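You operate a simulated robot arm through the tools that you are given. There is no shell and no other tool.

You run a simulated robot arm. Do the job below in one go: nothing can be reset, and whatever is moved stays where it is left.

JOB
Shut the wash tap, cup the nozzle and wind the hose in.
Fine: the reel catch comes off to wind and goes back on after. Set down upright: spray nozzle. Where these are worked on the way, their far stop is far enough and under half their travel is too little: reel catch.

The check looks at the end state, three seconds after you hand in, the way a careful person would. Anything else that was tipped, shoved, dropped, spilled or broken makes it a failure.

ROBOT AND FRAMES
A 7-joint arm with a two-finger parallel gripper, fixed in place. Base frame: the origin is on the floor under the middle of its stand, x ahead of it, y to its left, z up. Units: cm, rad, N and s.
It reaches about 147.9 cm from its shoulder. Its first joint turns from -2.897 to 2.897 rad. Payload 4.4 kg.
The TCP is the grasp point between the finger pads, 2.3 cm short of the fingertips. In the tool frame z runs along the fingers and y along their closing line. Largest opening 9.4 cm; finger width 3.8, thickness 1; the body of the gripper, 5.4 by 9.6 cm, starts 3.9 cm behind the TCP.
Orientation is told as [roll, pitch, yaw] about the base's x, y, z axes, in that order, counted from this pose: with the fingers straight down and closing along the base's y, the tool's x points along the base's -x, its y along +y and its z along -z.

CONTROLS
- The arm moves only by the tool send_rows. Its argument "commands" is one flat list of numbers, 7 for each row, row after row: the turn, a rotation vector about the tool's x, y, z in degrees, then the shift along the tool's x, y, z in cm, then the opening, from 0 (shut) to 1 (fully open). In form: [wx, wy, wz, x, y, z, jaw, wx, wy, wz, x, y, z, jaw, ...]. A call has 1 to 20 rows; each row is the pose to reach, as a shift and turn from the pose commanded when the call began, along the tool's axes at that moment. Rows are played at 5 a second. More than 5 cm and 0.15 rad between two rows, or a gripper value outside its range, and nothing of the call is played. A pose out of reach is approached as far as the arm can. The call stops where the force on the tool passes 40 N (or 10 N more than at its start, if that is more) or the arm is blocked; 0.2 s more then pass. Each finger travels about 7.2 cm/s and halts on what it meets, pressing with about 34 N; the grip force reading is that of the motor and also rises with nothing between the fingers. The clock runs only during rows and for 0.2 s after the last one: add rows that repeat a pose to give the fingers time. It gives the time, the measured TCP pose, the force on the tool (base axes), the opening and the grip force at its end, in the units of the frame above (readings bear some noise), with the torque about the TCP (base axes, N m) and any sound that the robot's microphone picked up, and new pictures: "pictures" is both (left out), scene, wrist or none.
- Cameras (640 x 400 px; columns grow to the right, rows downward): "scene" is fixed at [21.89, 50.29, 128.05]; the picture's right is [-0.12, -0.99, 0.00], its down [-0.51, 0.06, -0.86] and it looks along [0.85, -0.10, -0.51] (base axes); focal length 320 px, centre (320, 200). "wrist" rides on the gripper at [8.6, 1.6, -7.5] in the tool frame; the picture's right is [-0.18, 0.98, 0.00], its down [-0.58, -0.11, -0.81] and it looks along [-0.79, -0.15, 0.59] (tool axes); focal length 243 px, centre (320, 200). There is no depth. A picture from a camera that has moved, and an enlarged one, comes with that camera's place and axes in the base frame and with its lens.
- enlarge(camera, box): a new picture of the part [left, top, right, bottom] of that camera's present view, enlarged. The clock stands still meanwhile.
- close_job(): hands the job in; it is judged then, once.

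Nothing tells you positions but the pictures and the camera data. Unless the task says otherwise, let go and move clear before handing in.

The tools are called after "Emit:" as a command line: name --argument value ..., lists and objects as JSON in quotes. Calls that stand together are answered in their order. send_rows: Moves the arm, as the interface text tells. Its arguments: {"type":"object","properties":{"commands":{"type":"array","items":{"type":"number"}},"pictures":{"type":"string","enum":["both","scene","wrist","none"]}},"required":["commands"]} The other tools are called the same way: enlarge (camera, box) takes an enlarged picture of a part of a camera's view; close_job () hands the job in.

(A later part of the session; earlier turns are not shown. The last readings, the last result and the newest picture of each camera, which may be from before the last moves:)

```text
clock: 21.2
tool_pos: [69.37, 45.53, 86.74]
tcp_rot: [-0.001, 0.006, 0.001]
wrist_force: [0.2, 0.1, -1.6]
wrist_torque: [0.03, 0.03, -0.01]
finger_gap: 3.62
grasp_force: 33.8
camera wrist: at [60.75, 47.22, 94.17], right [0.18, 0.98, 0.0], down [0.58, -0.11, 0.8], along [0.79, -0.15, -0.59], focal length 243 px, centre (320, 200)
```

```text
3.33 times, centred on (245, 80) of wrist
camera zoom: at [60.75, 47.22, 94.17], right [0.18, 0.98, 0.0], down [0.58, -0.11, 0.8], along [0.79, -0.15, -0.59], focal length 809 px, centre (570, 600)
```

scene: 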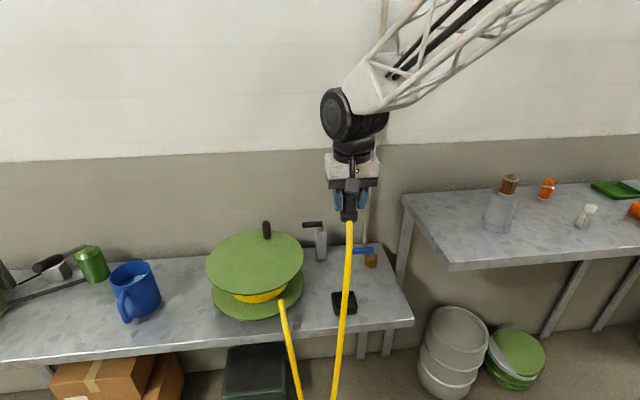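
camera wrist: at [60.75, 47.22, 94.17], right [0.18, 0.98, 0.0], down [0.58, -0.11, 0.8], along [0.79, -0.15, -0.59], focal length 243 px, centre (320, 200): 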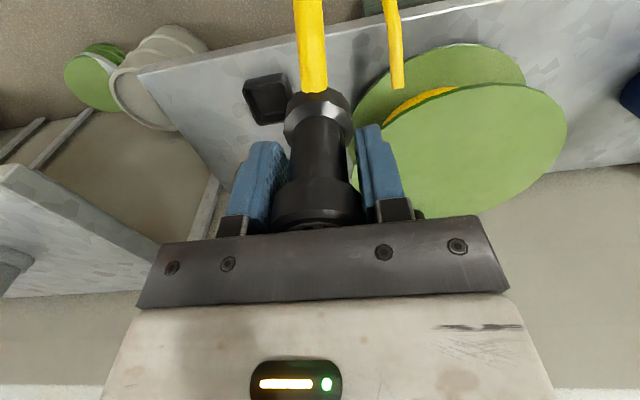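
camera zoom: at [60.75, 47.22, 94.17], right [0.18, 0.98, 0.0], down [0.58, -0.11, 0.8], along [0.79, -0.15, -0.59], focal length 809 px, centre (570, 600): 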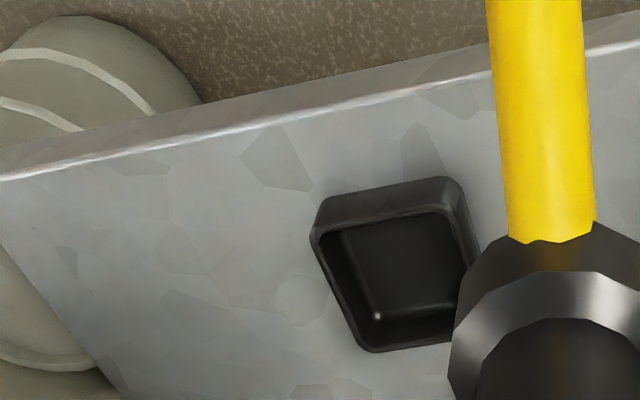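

Cup rim works out to x 75.4–80.6, y 34.5–40.1, z ≈ 64.2, centre about (78.0, 37.3). I'll bring the nozzle above it and lower until its base is a bit above the rim, then check alignment.

Emit:
send_rows --commands '[0, 0, 0, -3, -3, 0, 0.2, 0, 0, 0, -6, -6, 0, 0.2, 0, 0, 0, -8.5, -8.4, 1, 0.2, 0, 0, 0, -8.5, -8.4, 4.5, 0.2, 0, 0, 0, -8.5, -8.4, 8, 0.2, 0, 0, 0, -8.5, -8.4, 11.5, 0.2, 0, 0, 0, -8.5, -8.4, 14, 0.2, 0, 0, 0, -8.5, -8.4, 14, 0.2]' --pictures "both"

Emit:
enlarge --camera "wrist" --box '[240, 20, 400, 150]'

Emit:
enlarge --camera "scene" --box '[300, 230, 390, 330]'

```text
clock: 23.0
tool_pos: [77.85, 37.35, 72.75]
tcp_rot: [-0.004, 0.006, 0.0]
wrist_force: [0.5, 0.0, -1.1]
wrist_torque: [0.02, 0.0, 0.02]
finger_gap: 3.55
grasp_force: 34.0
camera wrist: at [69.13, 39.09, 80.14], right [0.18, 0.98, 0.0], down [0.58, -0.11, 0.8], along [0.79, -0.15, -0.59], focal length 243 px, centre (320, 200)
```

scene: 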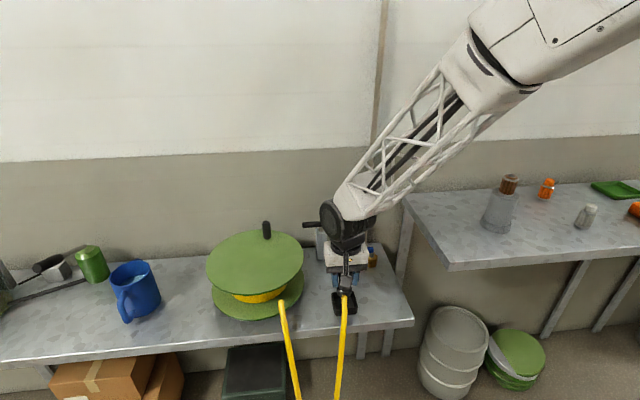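
wrist: 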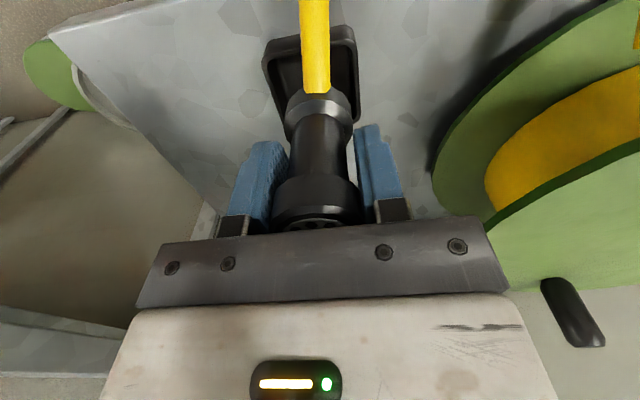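

```text
3.08 times, centred on (320, 85) of wrist
camera zoom: at [69.13, 39.09, 80.14], right [0.18, 0.98, 0.0], down [0.58, -0.11, 0.8], along [0.79, -0.15, -0.59], focal length 746 px, centre (320, 554)
```

zoom: 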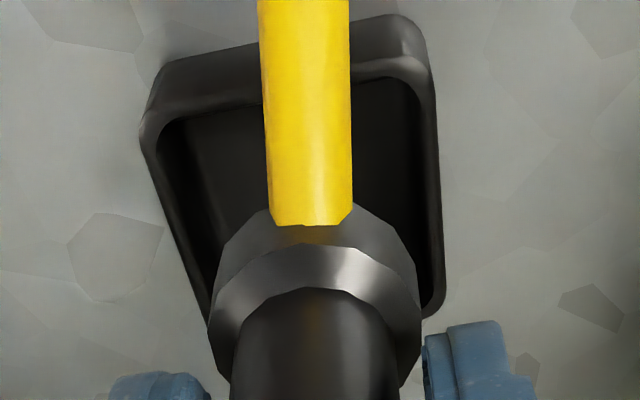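

```text
4.00 times, centred on (345, 280) of scene
camera zoom: at [21.89, 50.29, 128.05], right [-0.12, -0.99, 0.0], down [-0.51, 0.06, -0.86], along [0.85, -0.1, -0.51], focal length 1280 px, centre (220, -120)
```

zoom: 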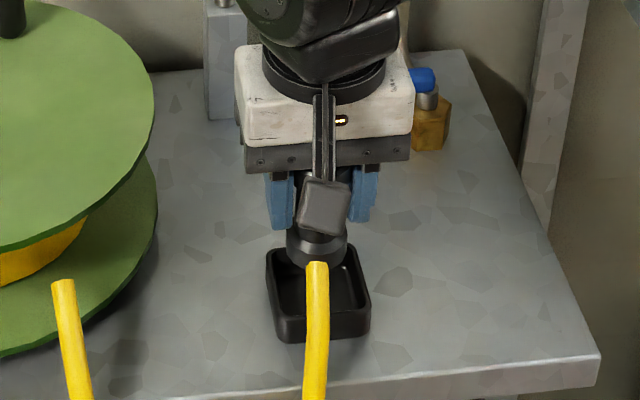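

The nozzle base is just above the cup, but the nozzle may have slipped slightly in the grip. I'll enlarge to verify it's still upright before lowering.

Emit:
enlarge --camera "wrist" --box '[240, 80, 400, 240]'

Emit:
enlarge --camera "scene" --box '[320, 255, 370, 310]'

```text
2.50 times, centred on (320, 160) of wrist
camera zoom: at [69.13, 39.09, 80.14], right [0.18, 0.98, 0.0], down [0.58, -0.11, 0.8], along [0.79, -0.15, -0.59], focal length 606 px, centre (320, 300)
```

zoom: 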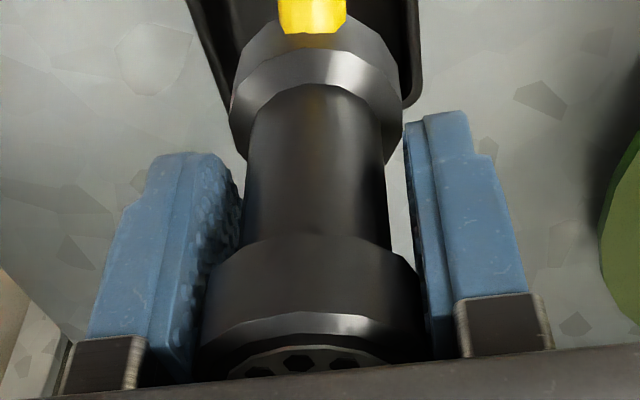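

```text
7.27 times, centred on (345, 282) of scene
camera zoom: at [21.89, 50.29, 128.05], right [-0.12, -0.99, 0.0], down [-0.51, 0.06, -0.86], along [0.85, -0.1, -0.51], focal length 2328 px, centre (138, -400)
```

zoom: 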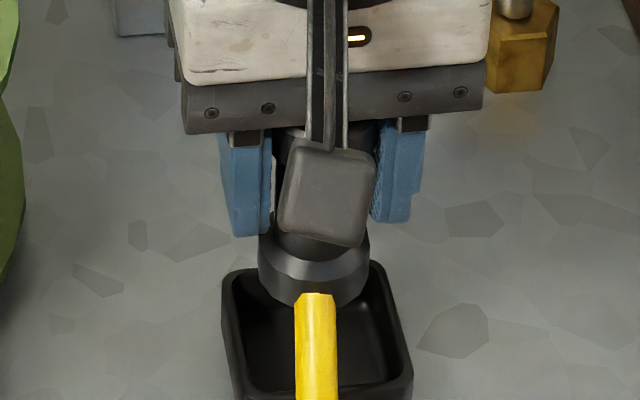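

It has slid down about half a centimetre but is still upright, which leaves more clearance between fingertips and cup rim. I'll nudge +0.2 cm in x and lower into the cup.

Emit:
send_rows --commands '[0, 0, 0, -0.2, 0, 0, 0.2, 0, 0, 0, -0.2, 0, 1.5, 0.2, 0, 0, 0, -0.2, 0, 2.7, 0.2, 0, 0, 0, -0.2, 0, 3.5, 0.2, 0, 0, 0, -0.2, 0, 4.1, 0.2]' --pictures "both"

Emit:
enlarge --camera "wrist" --box '[240, 20, 400, 150]'

Emit:
enlarge --camera "scene" --box '[315, 270, 375, 330]'

```text
clock: 24.2
tool_pos: [78.17, 37.29, 68.6]
tcp_rot: [-0.003, 0.003, -0.001]
wrist_force: [-0.6, 0.6, -0.8]
wrist_torque: [-0.03, 0.0, 0.0]
finger_gap: 3.49
grasp_force: 34.5
camera wrist: at [69.37, 38.99, 76.1], right [0.18, 0.98, 0.0], down [0.58, -0.11, 0.8], along [0.79, -0.15, -0.59], focal length 243 px, centre (320, 200)
```

scene: 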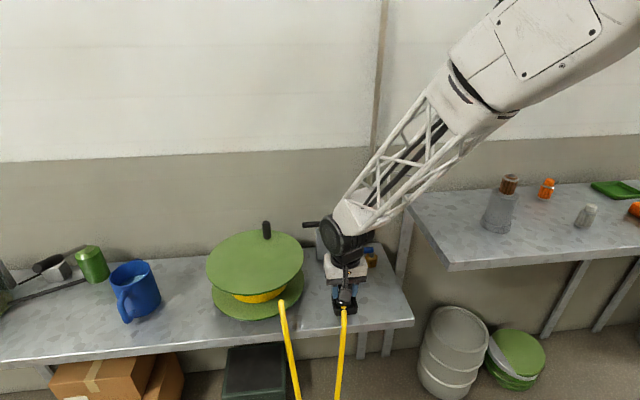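
wrist: 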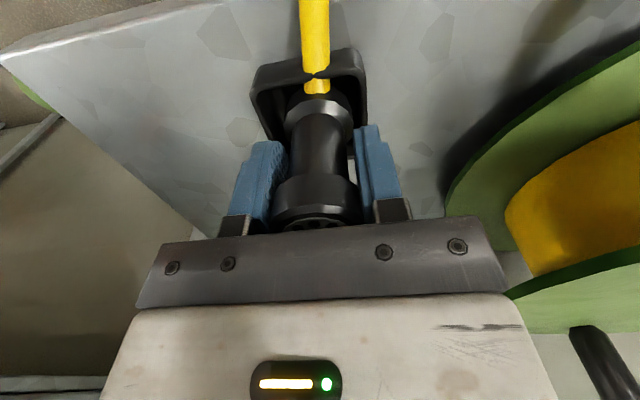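

```text
3.08 times, centred on (320, 85) of wrist
camera zoom: at [69.37, 38.99, 76.1], right [0.18, 0.98, 0.0], down [0.58, -0.11, 0.8], along [0.79, -0.15, -0.59], focal length 746 px, centre (320, 554)
```

zoom: 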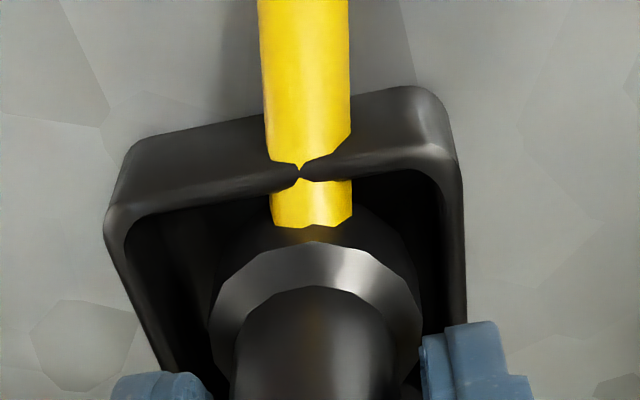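

```text
6.67 times, centred on (345, 300) of scene
camera zoom: at [21.89, 50.29, 128.05], right [-0.12, -0.99, 0.0], down [-0.51, 0.06, -0.86], along [0.85, -0.1, -0.51], focal length 2134 px, centre (153, -467)
```

zoom: 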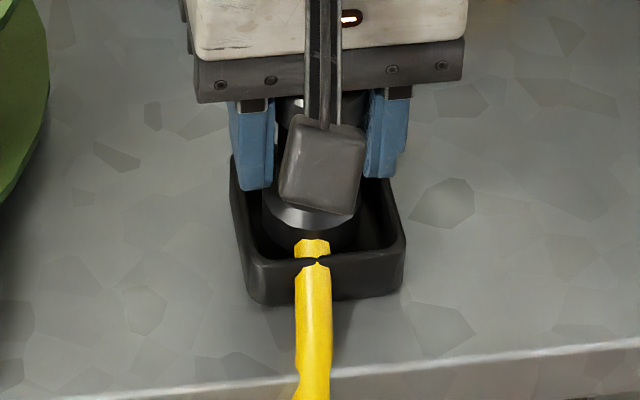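

The base is going into the cup, nicely centred. I'll lower in small steps to feel for the cup floor.

Emit:
send_rows --commands '[0, 0, 0, 0, 0, 0.3, 0.2, 0, 0, 0, 0, 0, 0.6, 0.2, 0, 0, 0, 0, 0, 0.9, 0.2, 0, 0, 0, 0, 0, 0.9, 0.2]' --pictures "none"

```text
clock: 25.2
tool_pos: [78.1, 37.38, 67.7]
tcp_rot: [-0.002, 0.004, 0.0]
wrist_force: [0.2, -0.5, -1.8]
wrist_torque: [-0.03, 0.03, 0.01]
finger_gap: 3.48
grasp_force: 34.3
```

Emit:
send_rows --commands '[0, 0, 0, 0, 0, 0.2, 0.2, 0, 0, 0, 0, 0, 0.4, 0.2, 0, 0, 0, 0, 0, 0.6, 0.2, 0, 0, 0, 0, 0, 0.6, 0.2]' --pictures "wrist"

Emit:
enlarge --camera "wrist" --box '[240, 20, 400, 150]'

Emit:
enlarge --camera "scene" --box '[315, 270, 375, 330]'

```text
clock: 26.2
tool_pos: [78.03, 37.38, 67.23]
tcp_rot: [-0.002, 0.003, 0.0]
wrist_force: [-0.7, -1.6, 6.2]
wrist_torque: [-0.04, 0.12, 0.02]
finger_gap: 3.46
grasp_force: 33.2
camera wrist: at [69.35, 39.12, 74.61], right [0.18, 0.98, 0.0], down [0.58, -0.11, 0.8], along [0.79, -0.15, -0.59], focal length 243 px, centre (320, 200)
```

wrist: 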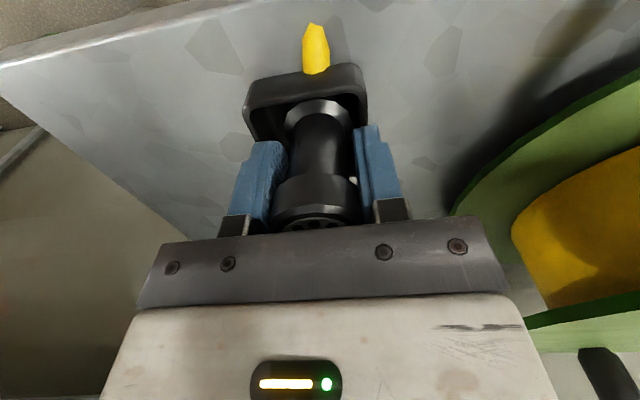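

```text
3.08 times, centred on (320, 85) of wrist
camera zoom: at [69.35, 39.12, 74.61], right [0.18, 0.98, 0.0], down [0.58, -0.11, 0.8], along [0.79, -0.15, -0.59], focal length 746 px, centre (320, 554)
```

zoom: 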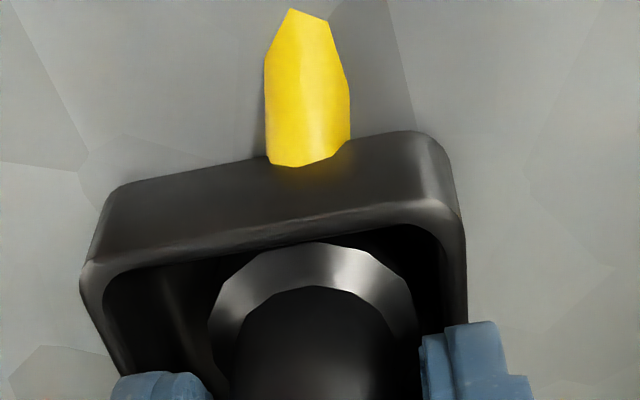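

```text
6.67 times, centred on (345, 300) of scene
camera zoom: at [21.89, 50.29, 128.05], right [-0.12, -0.99, 0.0], down [-0.51, 0.06, -0.86], along [0.85, -0.1, -0.51], focal length 2134 px, centre (153, -467)
```

zoom: 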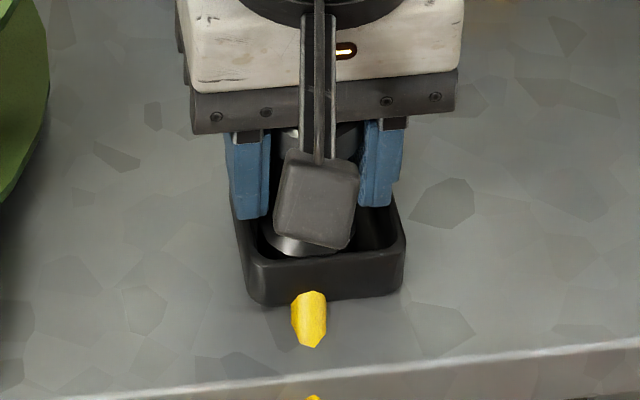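

Contact with the cup floor (about 6 N) — the nozzle is seated. I'll open the fingers and lift straight up, then check.

Emit:
send_rows --commands '[0, 0, 0, 0, 0, -0.1, 0.5, 0, 0, 0, 0, 0, -0.1, 0.75, 0, 0, 0, 0, 0, -0.1, 0.75, 0, 0, 0, 0, 0, -0.1, 0.75, 0, 0, 0, 0, 0, -3, 0.75, 0, 0, 0, 0, 0, -6.5, 0.75, 0, 0, 0, 0, 0, -10, 0.75, 0, 0, 0, 0, 0, -14, 0.75, 0, 0, 0, 0, 0, -14, 0.75]' --pictures "both"

Emit:
enlarge --camera "wrist" --box '[240, 0, 400, 130]'

Emit:
enlarge --camera "scene" --box '[240, 230, 400, 340]'

```text
clock: 28.2
tool_pos: [78.04, 37.4, 81.3]
tcp_rot: [-0.003, 0.004, 0.001]
wrist_force: [0.4, 0.4, 1.5]
wrist_torque: [0.0, 0.01, -0.01]
finger_gap: 7.07
grasp_force: 0.1
camera wrist: at [69.37, 39.18, 88.91], right [0.18, 0.98, 0.0], down [0.58, -0.11, 0.8], along [0.79, -0.15, -0.59], focal length 243 px, centre (320, 200)
```

scene: 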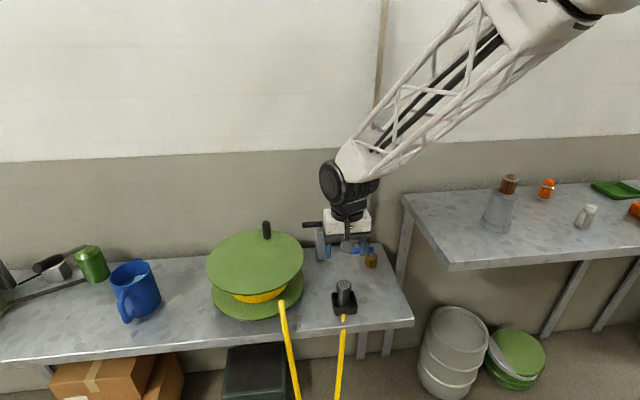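
wrist: 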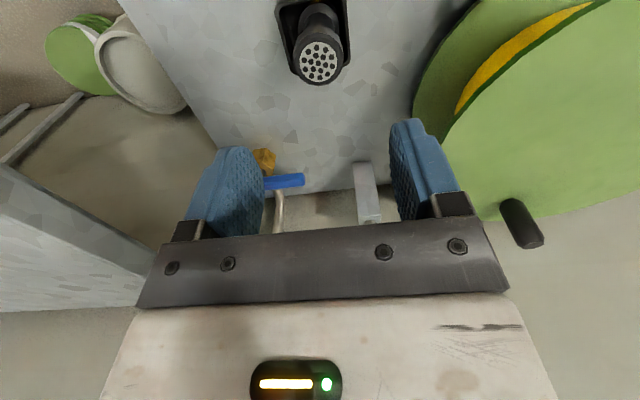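

```text
3.08 times, centred on (320, 65) of wrist
camera zoom: at [69.37, 39.18, 88.91], right [0.18, 0.98, 0.0], down [0.58, -0.11, 0.8], along [0.79, -0.15, -0.59], focal length 746 px, centre (320, 615)
```

zoom: 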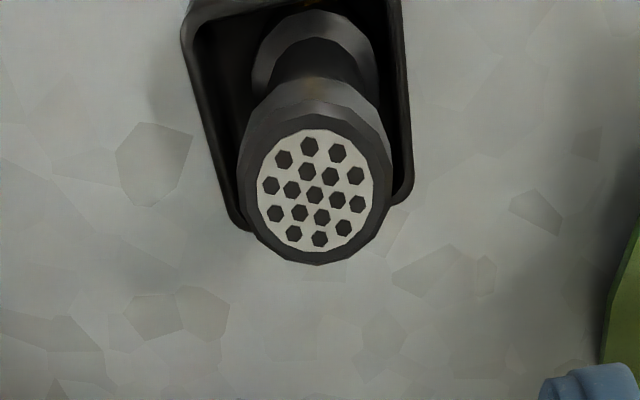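

```text
3.64 times, centred on (320, 285) of scene
camera zoom: at [21.89, 50.29, 128.05], right [-0.12, -0.99, 0.0], down [-0.51, 0.06, -0.86], along [0.85, -0.1, -0.51], focal length 1164 px, centre (320, -109)
```

zoom: 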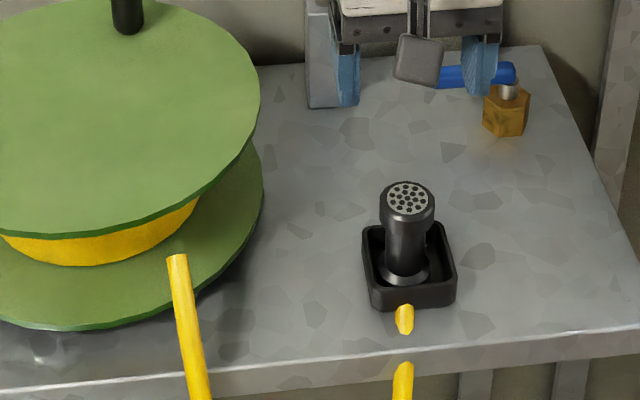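

The nozzle stands upright in the cup. Next I'll get a good look at the catch lever on its post.

Emit:
send_rows --commands '[0, 0, 0, -1, 1.5, -3, 1, 0, 0, 0, -2, 3, -6, 1, 0, 0, 0, -4, 5.6, -9, 1, 0, 0, 0, -4, 5.6, -9, 1]' --pictures "both"

Emit:
enlarge --camera "wrist" --box '[250, 80, 410, 210]'

Emit:
enlarge --camera "scene" --box '[290, 200, 350, 270]'

```text
clock: 29.2
tool_pos: [82.3, 43.11, 90.07]
tcp_rot: [-0.002, 0.004, 0.002]
wrist_force: [0.5, 0.1, 0.7]
wrist_torque: [0.03, 0.02, -0.02]
finger_gap: 9.42
grasp_force: 0.0
camera wrist: at [73.51, 44.8, 97.59], right [0.18, 0.98, 0.0], down [0.58, -0.11, 0.8], along [0.79, -0.15, -0.59], focal length 243 px, centre (320, 200)
```

scene: 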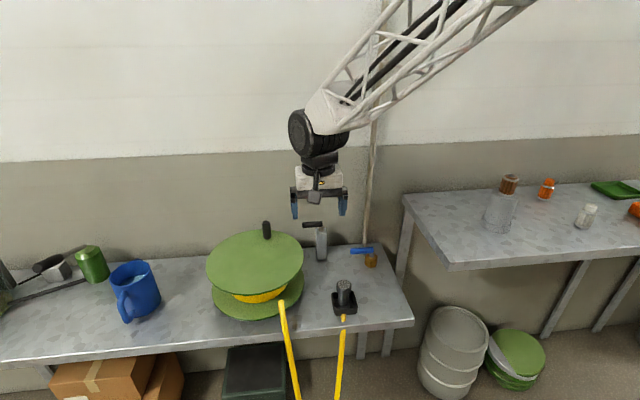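
wrist: 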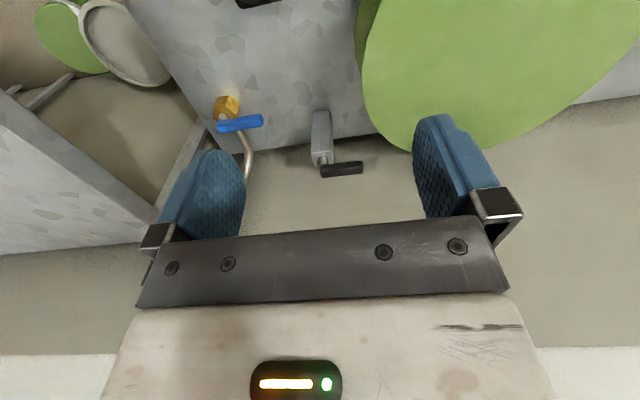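

```text
3.08 times, centred on (330, 145) of wrist
camera zoom: at [73.51, 44.8, 97.59], right [0.18, 0.98, 0.0], down [0.58, -0.11, 0.8], along [0.79, -0.15, -0.59], focal length 746 px, centre (289, 369)
```

zoom: 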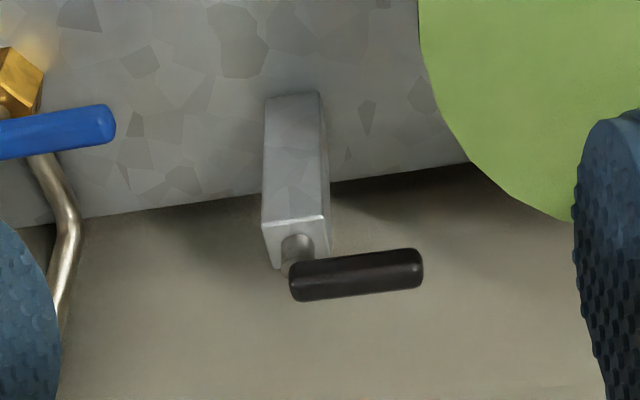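

```text
5.71 times, centred on (320, 235) of scene
camera zoom: at [21.89, 50.29, 128.05], right [-0.12, -0.99, 0.0], down [-0.51, 0.06, -0.86], along [0.85, -0.1, -0.51], focal length 1829 px, centre (320, 0)
```

zoom: 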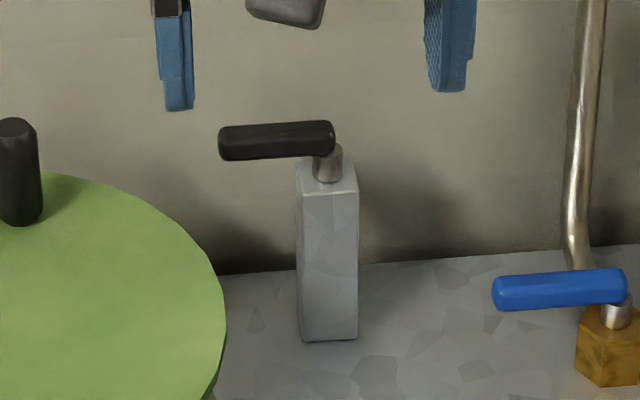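

The catch lever runs along +y from its stem near (97.8, 41) to about (97.5, 46.2) at z ≈ 74.6. I'll turn the gripper 90° (camera toward -y) and go above the lever so its fingers can straddle it.

Emit:
send_rows --commands '[0, 0, -8.2, -1.4, 0.2, 0.5, 0.5, 0, 0, -16.4, -2.8, 0.3, 1.0, 0.45, 0, 0, -24.6, -4.2, 0.5, 1.5, 0.4, 0, 0, -32.8, -5.6, 0.6, 2.0, 0.4, 0, 0, -41, -7, 0.8, 2.5, 0.4, 0, 0, -49.2, -8.4, 0.9, 3.0, 0.4, 0, 0, -57.4, -9.8, 1.1, 3.5, 0.4, 0, 0, -65.6, -11.2, 1.2, 4.0, 0.4, 0, 0, -73.8, -12.6, 1.4, 4.5, 0.4, 0, 0, -82, -14, 1.6, 5.0, 0.4, 0, 0, -90, -15.3, 1.7, 5.5, 0.4, 0, 0, -90, -15.3, 1.7, 5.5, 0.4]' --pictures "both"

Emit:
enlarge --camera "scene" --box '[260, 160, 380, 270]'

```text
clock: 31.8
tool_pos: [97.53, 44.56, 84.67]
tcp_rot: [0.002, 0.003, 1.572]
wrist_force: [-0.4, 0.0, 0.2]
wrist_torque: [0.02, -0.02, -0.01]
finger_gap: 3.78
grasp_force: 0.1
camera wrist: at [95.83, 36.09, 92.16], right [-0.98, 0.18, 0.0], down [0.11, 0.58, 0.81], along [0.14, 0.79, -0.59], focal length 243 px, centre (320, 200)
```

scene: 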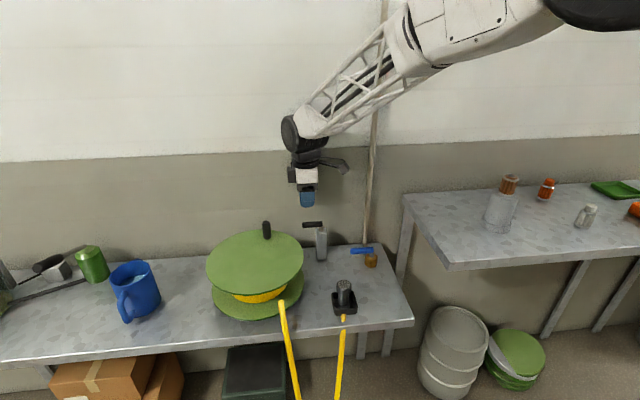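
wrist: 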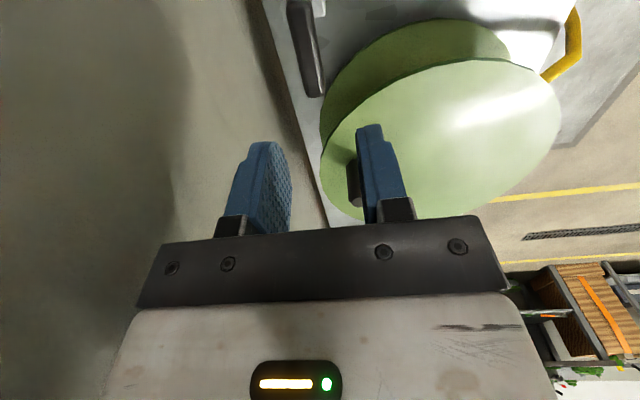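

```text
3.64 times, centred on (320, 215) of scene
camera zoom: at [21.89, 50.29, 128.05], right [-0.12, -0.99, 0.0], down [-0.51, 0.06, -0.86], along [0.85, -0.1, -0.51], focal length 1164 px, centre (320, 146)
```

zoom: 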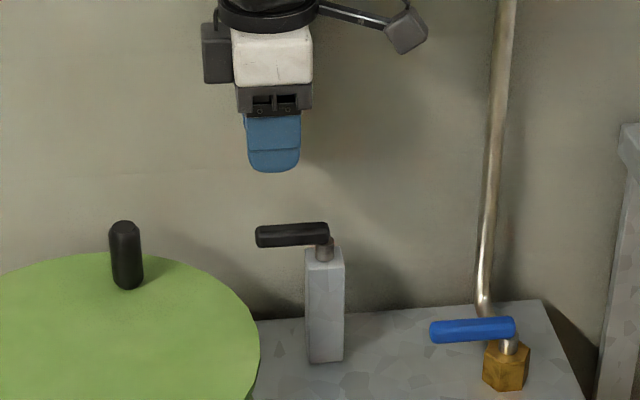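

The gripper is turned and above the lever. I'll enlarge the wrist view to check the lever's lateral position between the fingers.

Emit:
enlarge --camera "wrist" --box '[240, 0, 400, 130]'

```text
3.08 times, centred on (320, 65) of wrist
camera zoom: at [95.83, 36.09, 92.16], right [-0.98, 0.18, 0.0], down [0.11, 0.58, 0.81], along [0.14, 0.79, -0.59], focal length 746 px, centre (320, 615)
```

zoom: 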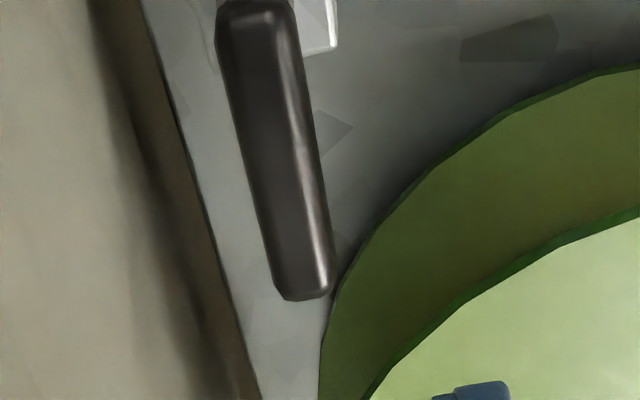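

The lever centreline is at x ≈ 97.9. I'll shift 0.35 cm and descend to straddle it.

Emit:
send_rows --commands '[0, 0, 0, 0.1, -0.35, 2.5, 0.4, 0, 0, 0, 0.1, -0.35, 5, 0.4, 0, 0, 0, 0.1, -0.35, 7.2, 0.4, 0, 0, 0, 0.1, -0.35, 8.7, 0.4, 0, 0, 0, 0.1, -0.35, 8.7, 0.4]' --pictures "both"

Emit:
enlarge --camera "scene" --box '[280, 190, 360, 270]'

Emit:
enlarge --camera "wrist" --box '[220, 80, 420, 240]'

```text
clock: 33.0
tool_pos: [97.79, 44.39, 75.78]
tcp_rot: [0.003, 0.003, 1.572]
wrist_force: [1.0, 0.1, 0.1]
wrist_torque: [0.02, 0.0, -0.01]
finger_gap: 3.76
grasp_force: 0.1
camera wrist: at [96.1, 35.83, 83.28], right [-0.98, 0.18, 0.0], down [0.11, 0.58, 0.81], along [0.15, 0.79, -0.59], focal length 243 px, centre (320, 200)
```

scene: 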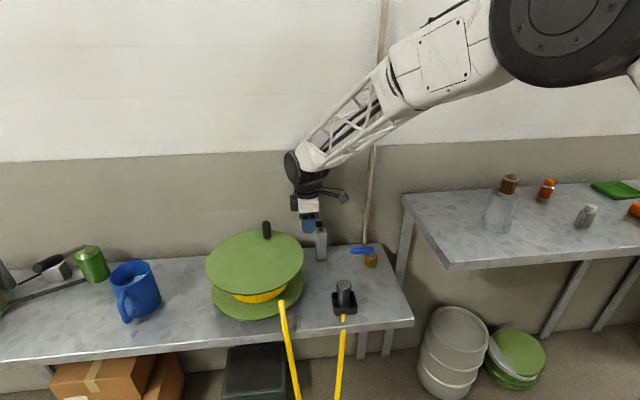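
wrist: 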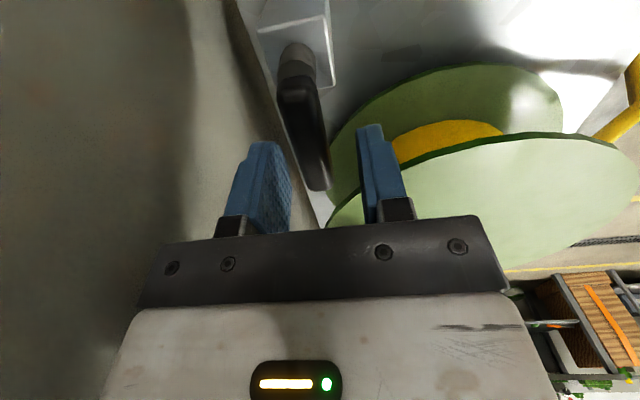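

```text
5.00 times, centred on (320, 230) of scene
camera zoom: at [21.89, 50.29, 128.05], right [-0.12, -0.99, 0.0], down [-0.51, 0.06, -0.86], along [0.85, -0.1, -0.51], focal length 1600 px, centre (320, 50)
```

zoom: 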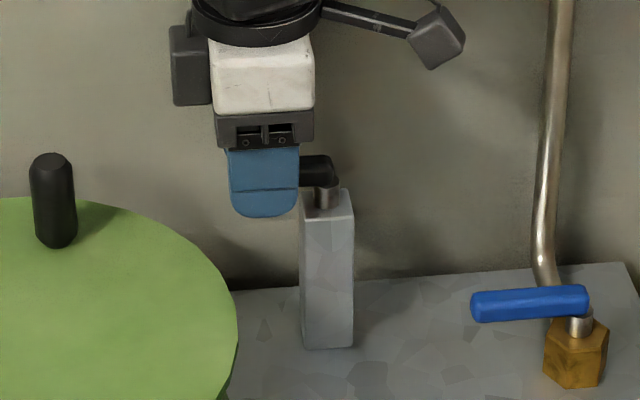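

```text
2.50 times, centred on (320, 160) of wrist
camera zoom: at [96.1, 35.83, 83.28], right [-0.98, 0.18, 0.0], down [0.11, 0.58, 0.81], along [0.15, 0.79, -0.59], focal length 606 px, centre (320, 300)
```

zoom: 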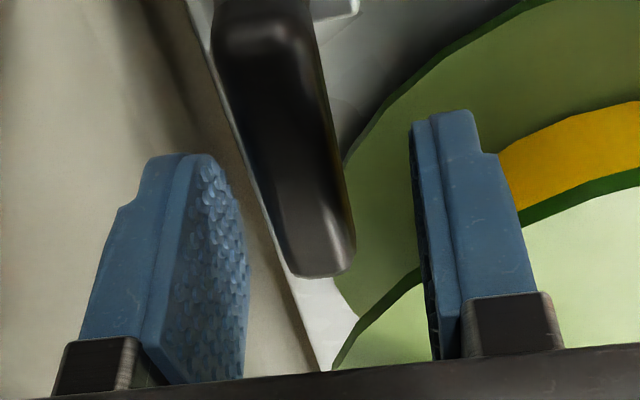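

The lever sits between the fingers. I'll first try nudging it toward -x (toward the robot) and watch the force.

Emit:
send_rows --commands '[0, 0, 0, 0, 0.6, 0, 0.4, 0, 0, 0, 0, 1.0, 0, 0.4, 0, 0, 0, 0, 1.3, 0, 0.4, 0, 0, 0, 0, 1.6, 0, 0.4, 0, 0, 0, 0, 1.9, 0, 0.4]' --pictures "wrist"

```text
clock: 34.2
tool_pos: [95.85, 44.52, 75.79]
tcp_rot: [0.003, 0.0, 1.572]
wrist_force: [1.7, 0.0, 0.8]
wrist_torque: [-0.01, -0.05, 0.06]
finger_gap: 3.82
grasp_force: 1.0
camera wrist: at [94.2, 36.01, 83.28], right [-0.98, 0.18, 0.0], down [0.11, 0.58, 0.81], along [0.15, 0.79, -0.59], focal length 243 px, centre (320, 200)
```

wrist: 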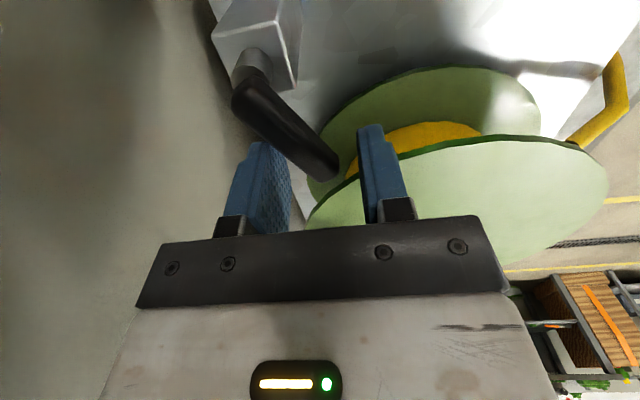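

The lever swings freely toward -x, so that is the release direction. I'll open the jaw a bit and sweep the hooking finger around the arc toward 90°.

Emit:
send_rows --commands '[0, 0, 0, -0.55, 1.15, 0, 0.64, 0, 0, 0, -1.25, 1.7, 0, 0.64, 0, 0, 0, -1.35, 2.2, 0, 0.64, 0, 0, 0, -1.15, 2.6, 0, 0.64, 0, 0, 0, -0.95, 3.0, 0, 0.64, 0, 0, 0, -0.55, 3.4, 0, 0.64, 0, 0, 0, -0.15, 3.75, 0, 0.64, 0, 0, 0, 0.25, 3.95, 0, 0.64, 0, 0, 0, 0.65, 4.1, 0, 0.64, 0, 0, 0, 0.95, 4.2, 0, 0.64]' --pictures "both"

Emit:
enlarge --camera "scene" --box '[270, 190, 370, 280]'

```text
clock: 36.4
tool_pos: [91.65, 43.66, 75.75]
tcp_rot: [0.007, 0.001, 1.572]
wrist_force: [-0.2, 1.0, 0.0]
wrist_torque: [0.01, 0.01, 0.05]
finger_gap: 5.99
grasp_force: 0.0
camera wrist: at [89.92, 35.18, 83.28], right [-0.98, 0.18, 0.0], down [0.11, 0.58, 0.8], along [0.15, 0.79, -0.59], focal length 243 px, centre (320, 200)
```

scene: 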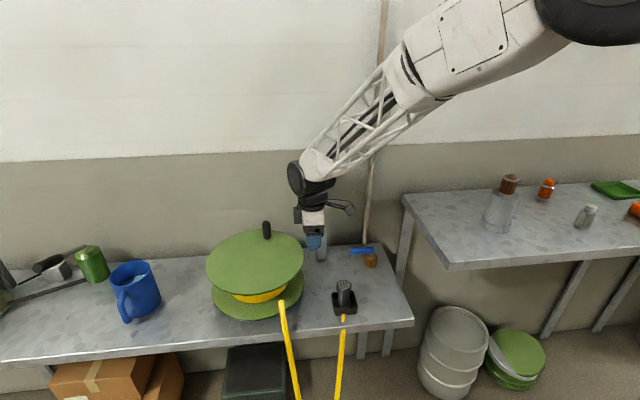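
wrist: 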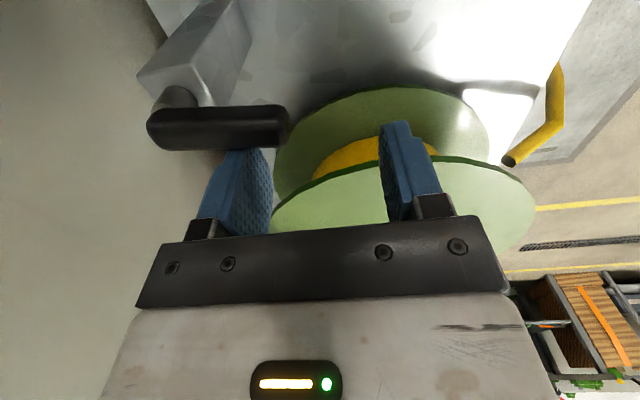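

```text
4.44 times, centred on (320, 235) of scene
camera zoom: at [21.89, 50.29, 128.05], right [-0.12, -0.99, 0.0], down [-0.51, 0.06, -0.86], along [0.85, -0.1, -0.51], focal length 1423 px, centre (320, 44)
```

zoom: 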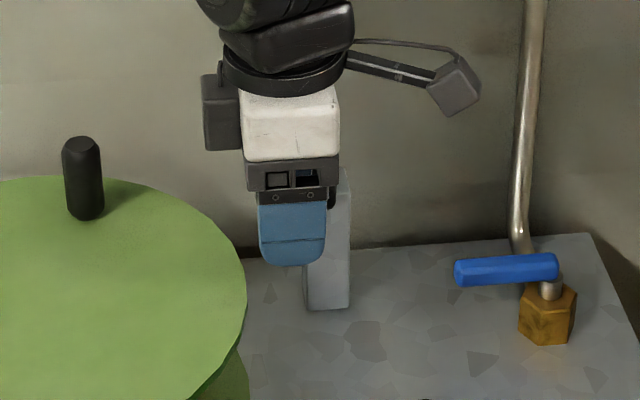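

The lever now points toward -x (about 85–90°). I'll press on gently to find the far stop.

Emit:
send_rows --commands '[0, 0, 0, 0.3, 0.05, 0, 0.64, 0, 0, 0, 0.6, 0.08, 0, 0.64, 0, 0, 0, 0.9, 0.08, 0, 0.64, 0, 0, 0, 1.2, 0.08, 0, 0.64, 0, 0, 0, 1.5, 0.0, 0, 0.64]' --pictures "wrist"

```text
clock: 37.2
tool_pos: [91.41, 43.29, 75.91]
tcp_rot: [0.004, -0.001, 1.573]
wrist_force: [1.8, 13.0, -1.9]
wrist_torque: [0.22, 0.17, 0.43]
finger_gap: 6.14
grasp_force: 1.0
stopped in row 4: the force on the tool passed its limit at 46 N (the readings are from after the stop); the commanded pose is now the measured one
camera wrist: at [89.79, 34.61, 83.4], right [-0.98, 0.18, 0.0], down [0.11, 0.58, 0.81], along [0.14, 0.79, -0.59], focal length 243 px, centre (320, 200)
```

wrist: 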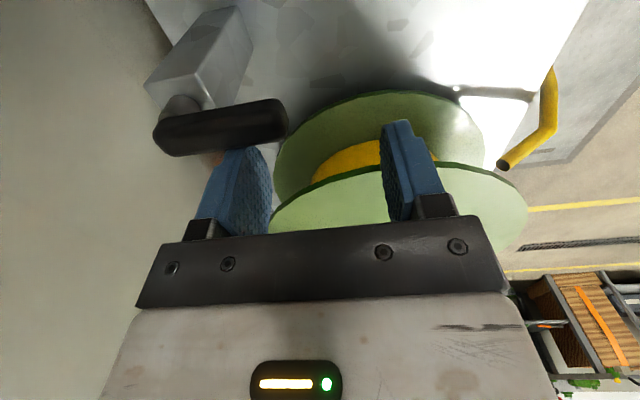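

The far stop is reached — the catch is off. I'll back off the lever, rise, and get a good overhead view of the reel and its knob.

Emit:
send_rows --commands '[0, 0, 0, -0.6, 0, 0, 0.7, 0, 0, 0, -1.2, 0, 0, 0.7, 0, 0, 0, -1.2, 0, -4, 0.8, 0, 0, 0, -1.2, 0, -8.5, 1, 0, 0, 0, -0.5, 1, -12.5, 1, 0, 0, 0, 1.0, 2, -16.5, 1, 0, 0, 0, 2.5, 3, -20, 1, 0, 0, 0, 2.5, 3, -20, 1]' --pictures "both"

Emit:
enlarge --camera "wrist" --box '[220, 0, 460, 210]'

Emit:
enlarge --camera "scene" --box '[190, 200, 350, 330]'

```text
clock: 39.0
tool_pos: [88.68, 40.44, 96.07]
tcp_rot: [0.003, 0.001, 1.573]
wrist_force: [-0.1, 0.4, -0.4]
wrist_torque: [0.02, 0.01, 0.02]
finger_gap: 9.38
grasp_force: 0.1
camera wrist: at [87.02, 31.91, 103.54], right [-0.98, 0.18, 0.0], down [0.11, 0.58, 0.81], along [0.14, 0.79, -0.59], focal length 243 px, centre (320, 200)
```

scene: 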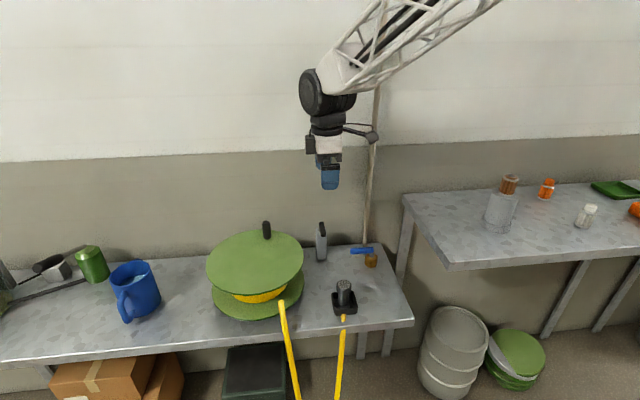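
wrist: 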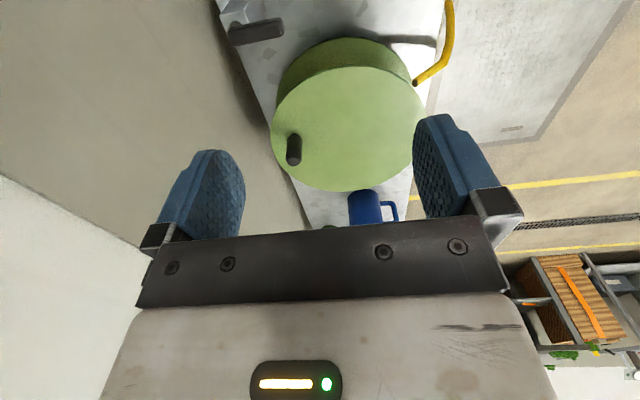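

```text
1.90 times, centred on (340, 105) of wrist
camera zoom: at [87.02, 31.91, 103.54], right [-0.98, 0.18, 0.0], down [0.11, 0.58, 0.81], along [0.14, 0.79, -0.59], focal length 462 px, centre (282, 381)
```

zoom: 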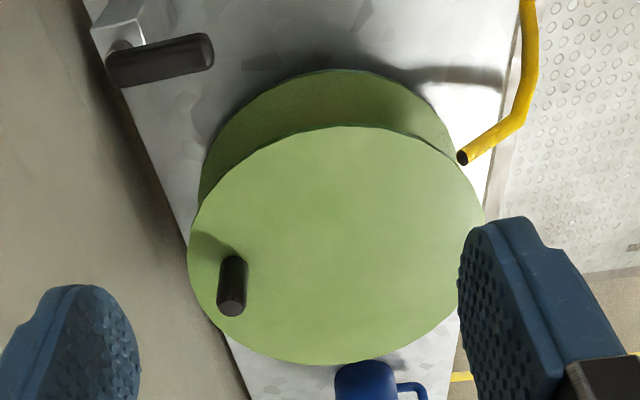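

```text
3.08 times, centred on (270, 265) of scene
camera zoom: at [21.89, 50.29, 128.05], right [-0.12, -0.99, 0.0], down [-0.51, 0.06, -0.86], along [0.85, -0.1, -0.51], focal length 985 px, centre (474, 0)
```

zoom: 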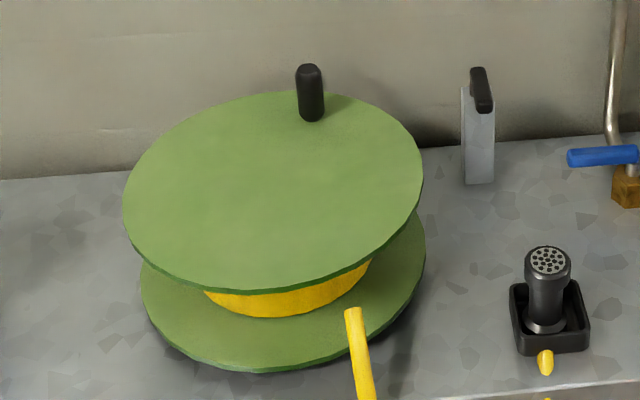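

Reel centre works out near (87.5, 59.5), top flange z ≈ 72.2, and the knob at about (96, 56.5) reaching z ≈ 77.5. I'll move above the knob with the jaw partly open and check alignment.

Emit:
send_rows --commands '[0, 0, 0, -3, -1.4, 1.5, 0.7, 0, 0, 0, -6, -2.8, 3.5, 0.6, 0, 0, 0, -9, -4.2, 5.5, 0.6, 0, 0, 0, -12, -5.6, 7.5, 0.6, 0, 0, 0, -14.5, -6.7, 9.5, 0.6, 0, 0, 0, -16.1, -7.3, 11.5, 0.6, 0, 0, 0, -16.1, -7.3, 11.5, 0.6]' --pictures "both"

Emit:
enlarge --camera "wrist" --box '[220, 40, 420, 200]'

Emit:
enlarge --camera "scene" --box '[220, 160, 340, 270]'

```text
clock: 40.6
tool_pos: [95.82, 56.79, 84.6]
tcp_rot: [0.004, 0.0, 1.575]
wrist_force: [0.1, 1.4, -0.4]
wrist_torque: [0.0, 0.02, 0.01]
finger_gap: 5.63
grasp_force: 0.2
camera wrist: at [94.21, 48.17, 92.02], right [-0.98, 0.18, 0.0], down [0.11, 0.58, 0.81], along [0.14, 0.79, -0.59], focal length 243 px, centre (320, 200)
```

scene: 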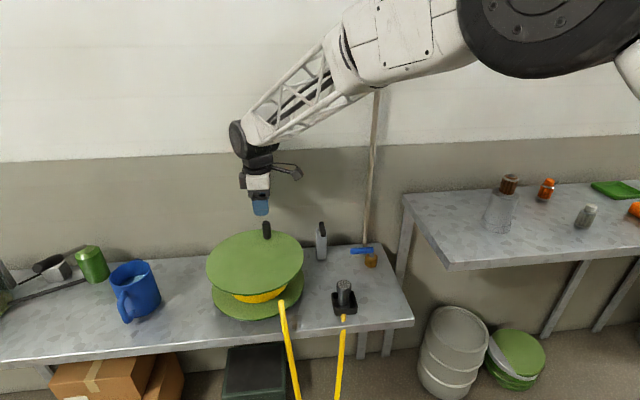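
wrist: 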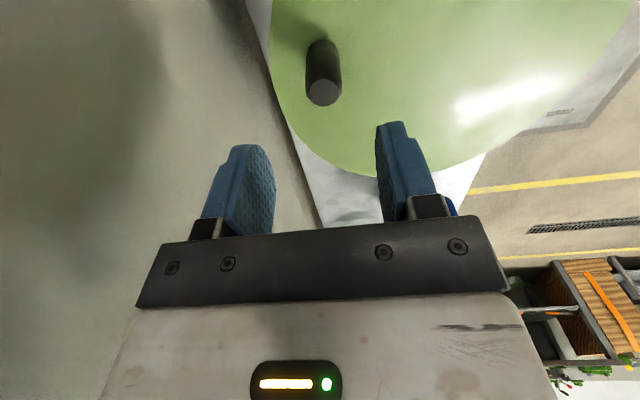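

```text
2.50 times, centred on (320, 120) of wrist
camera zoom: at [94.21, 48.17, 92.02], right [-0.98, 0.18, 0.0], down [0.11, 0.58, 0.81], along [0.14, 0.79, -0.59], focal length 606 px, centre (320, 400)
```

zoom: 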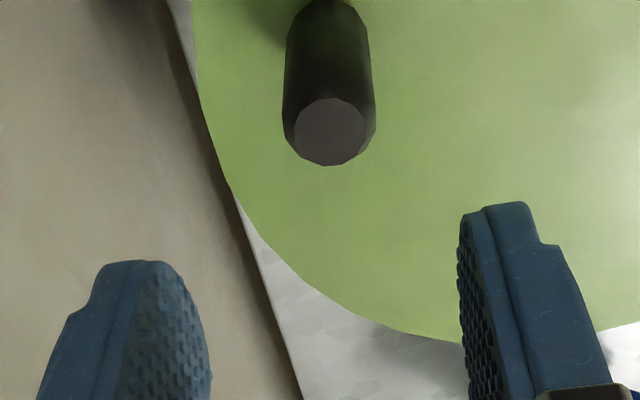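

```text
3.64 times, centred on (280, 215) of scene
camera zoom: at [21.89, 50.29, 128.05], right [-0.12, -0.99, 0.0], down [-0.51, 0.06, -0.86], along [0.85, -0.1, -0.51], focal length 1164 px, centre (466, 146)
```

zoom: 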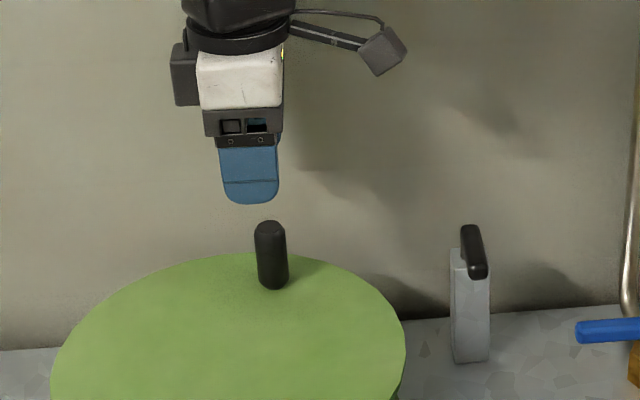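

The knob is about 0.3 cm off in x and 0.4 cm in y. I'll correct, descend around it and close.

Emit:
send_rows --commands '[0, 0, 0, 0.4, 0.25, 2.5, 0.6, 0, 0, 0, 0.4, 0.25, 5, 0.6, 0, 0, 0, 0.4, 0.25, 7.5, 0.6, 0, 0, 0, 0.4, 0.25, 9.3, 0.6, 0, 0, 0, 0.4, 0.25, 9.3, 0.2, 0, 0, 0, 0.4, 0.25, 9.3, 0.1, 0, 0, 0, 0.4, 0.25, 9.3, 0.1, 0, 0, 0, 0.4, 0.25, 9.3, 0.1]' --pictures "both"

Emit:
enlarge --camera "scene" --box '[220, 180, 320, 270]'

```text
clock: 42.4
tool_pos: [95.48, 56.27, 75.16]
tcp_rot: [0.003, 0.001, 1.573]
wrist_force: [7.3, -2.6, -0.2]
wrist_torque: [0.08, -1.16, 0.08]
finger_gap: 2.25
grasp_force: 44.9
camera wrist: at [93.81, 47.69, 82.55], right [-0.98, 0.18, 0.0], down [0.11, 0.58, 0.81], along [0.14, 0.79, -0.59], focal length 243 px, centre (320, 200)
```

scene: 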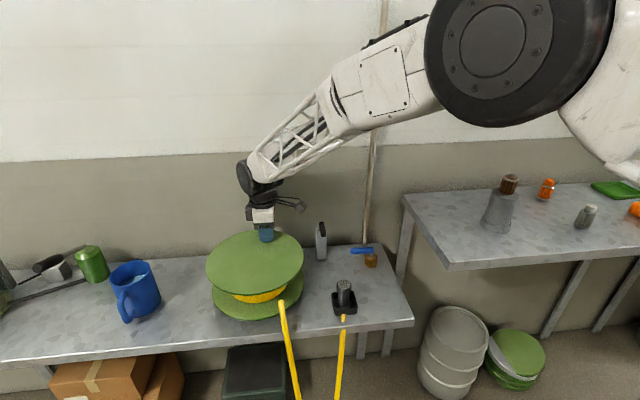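
wrist: 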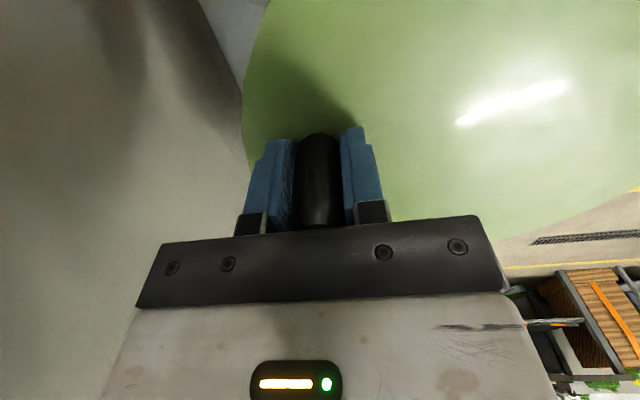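

```text
4.44 times, centred on (270, 225) of scene
camera zoom: at [21.89, 50.29, 128.05], right [-0.12, -0.99, 0.0], down [-0.51, 0.06, -0.86], along [0.85, -0.1, -0.51], focal length 1423 px, centre (542, 89)
```

zoom: 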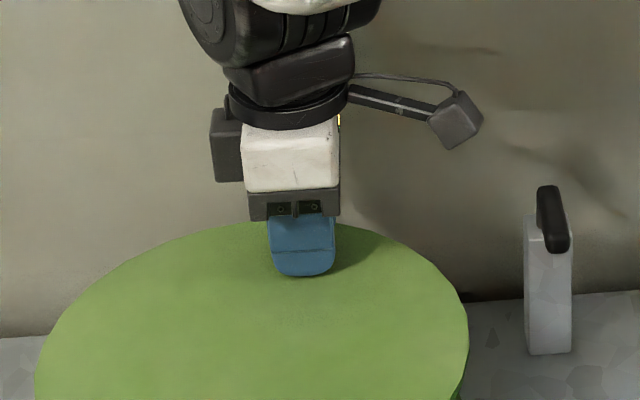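

The knob is gripped. I'll start winding counter-clockwise (seen from above) with a short arc and watch the forces and the hose.

Emit:
send_rows --commands '[0, 0, 0, -0.5, -0.17, 0, 0.1, 0, 0, 0, -1.0, -0.33, 0, 0.1, 0, 0, 0, -2.03, -0.53, 0, 0.1, 0, 0, 0, -3.07, -0.61, 0, 0.1, 0, 0, 0, -4.12, -0.56, 0, 0.1]' --pictures "both"

```text
clock: 43.5
tool_pos: [96.06, 59.37, 75.09]
tcp_rot: [0.007, 0.002, 1.575]
wrist_force: [-18.5, -9.5, 8.5]
wrist_torque: [-0.25, -1.55, 0.1]
finger_gap: 2.39
grasp_force: 44.7
stopped in row 5: the force on the tool passed its limit at 54 N (the readings are from after the stop); the commanded pose is now the measured one
camera wrist: at [94.36, 50.76, 82.55], right [-0.98, 0.18, 0.01], down [0.11, 0.58, 0.8], along [0.14, 0.79, -0.59], focal length 243 px, centre (320, 200)
```

scene: 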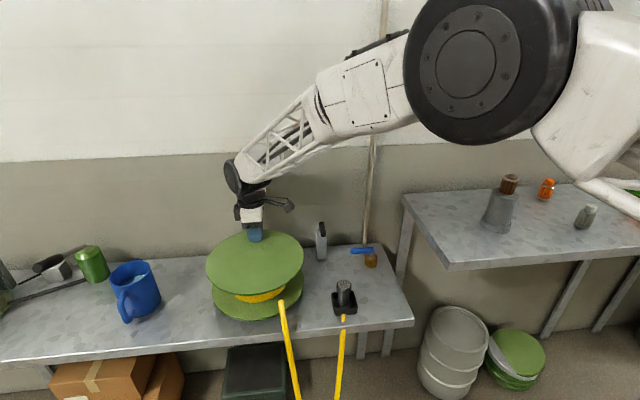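
wrist: 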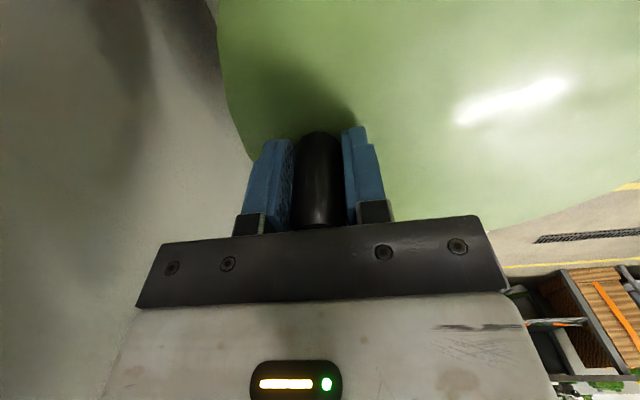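

The reel does turn, but my arc is a bit too wide in x. I'll relax the side force to find the true knob position.

Emit:
send_rows --commands '[0, 0, 0, 0.0, 0.15, 0, 0.1, 0, 0, 0, 0.1, 0.3, 0, 0.1, 0, 0, 0, 0.1, 0.3, 0, 0.1]' --pictures "none"

```text
clock: 44.1
tool_pos: [95.95, 59.09, 75.12]
tcp_rot: [0.004, 0.001, 1.572]
wrist_force: [7.1, 0.6, -5.8]
wrist_torque: [0.14, -1.52, 0.07]
finger_gap: 2.4
grasp_force: 44.9
stopped in row 3: the force on the tool passed its limit at 43 N (the readings are from after the stop); the commanded pose is now the measured one
```

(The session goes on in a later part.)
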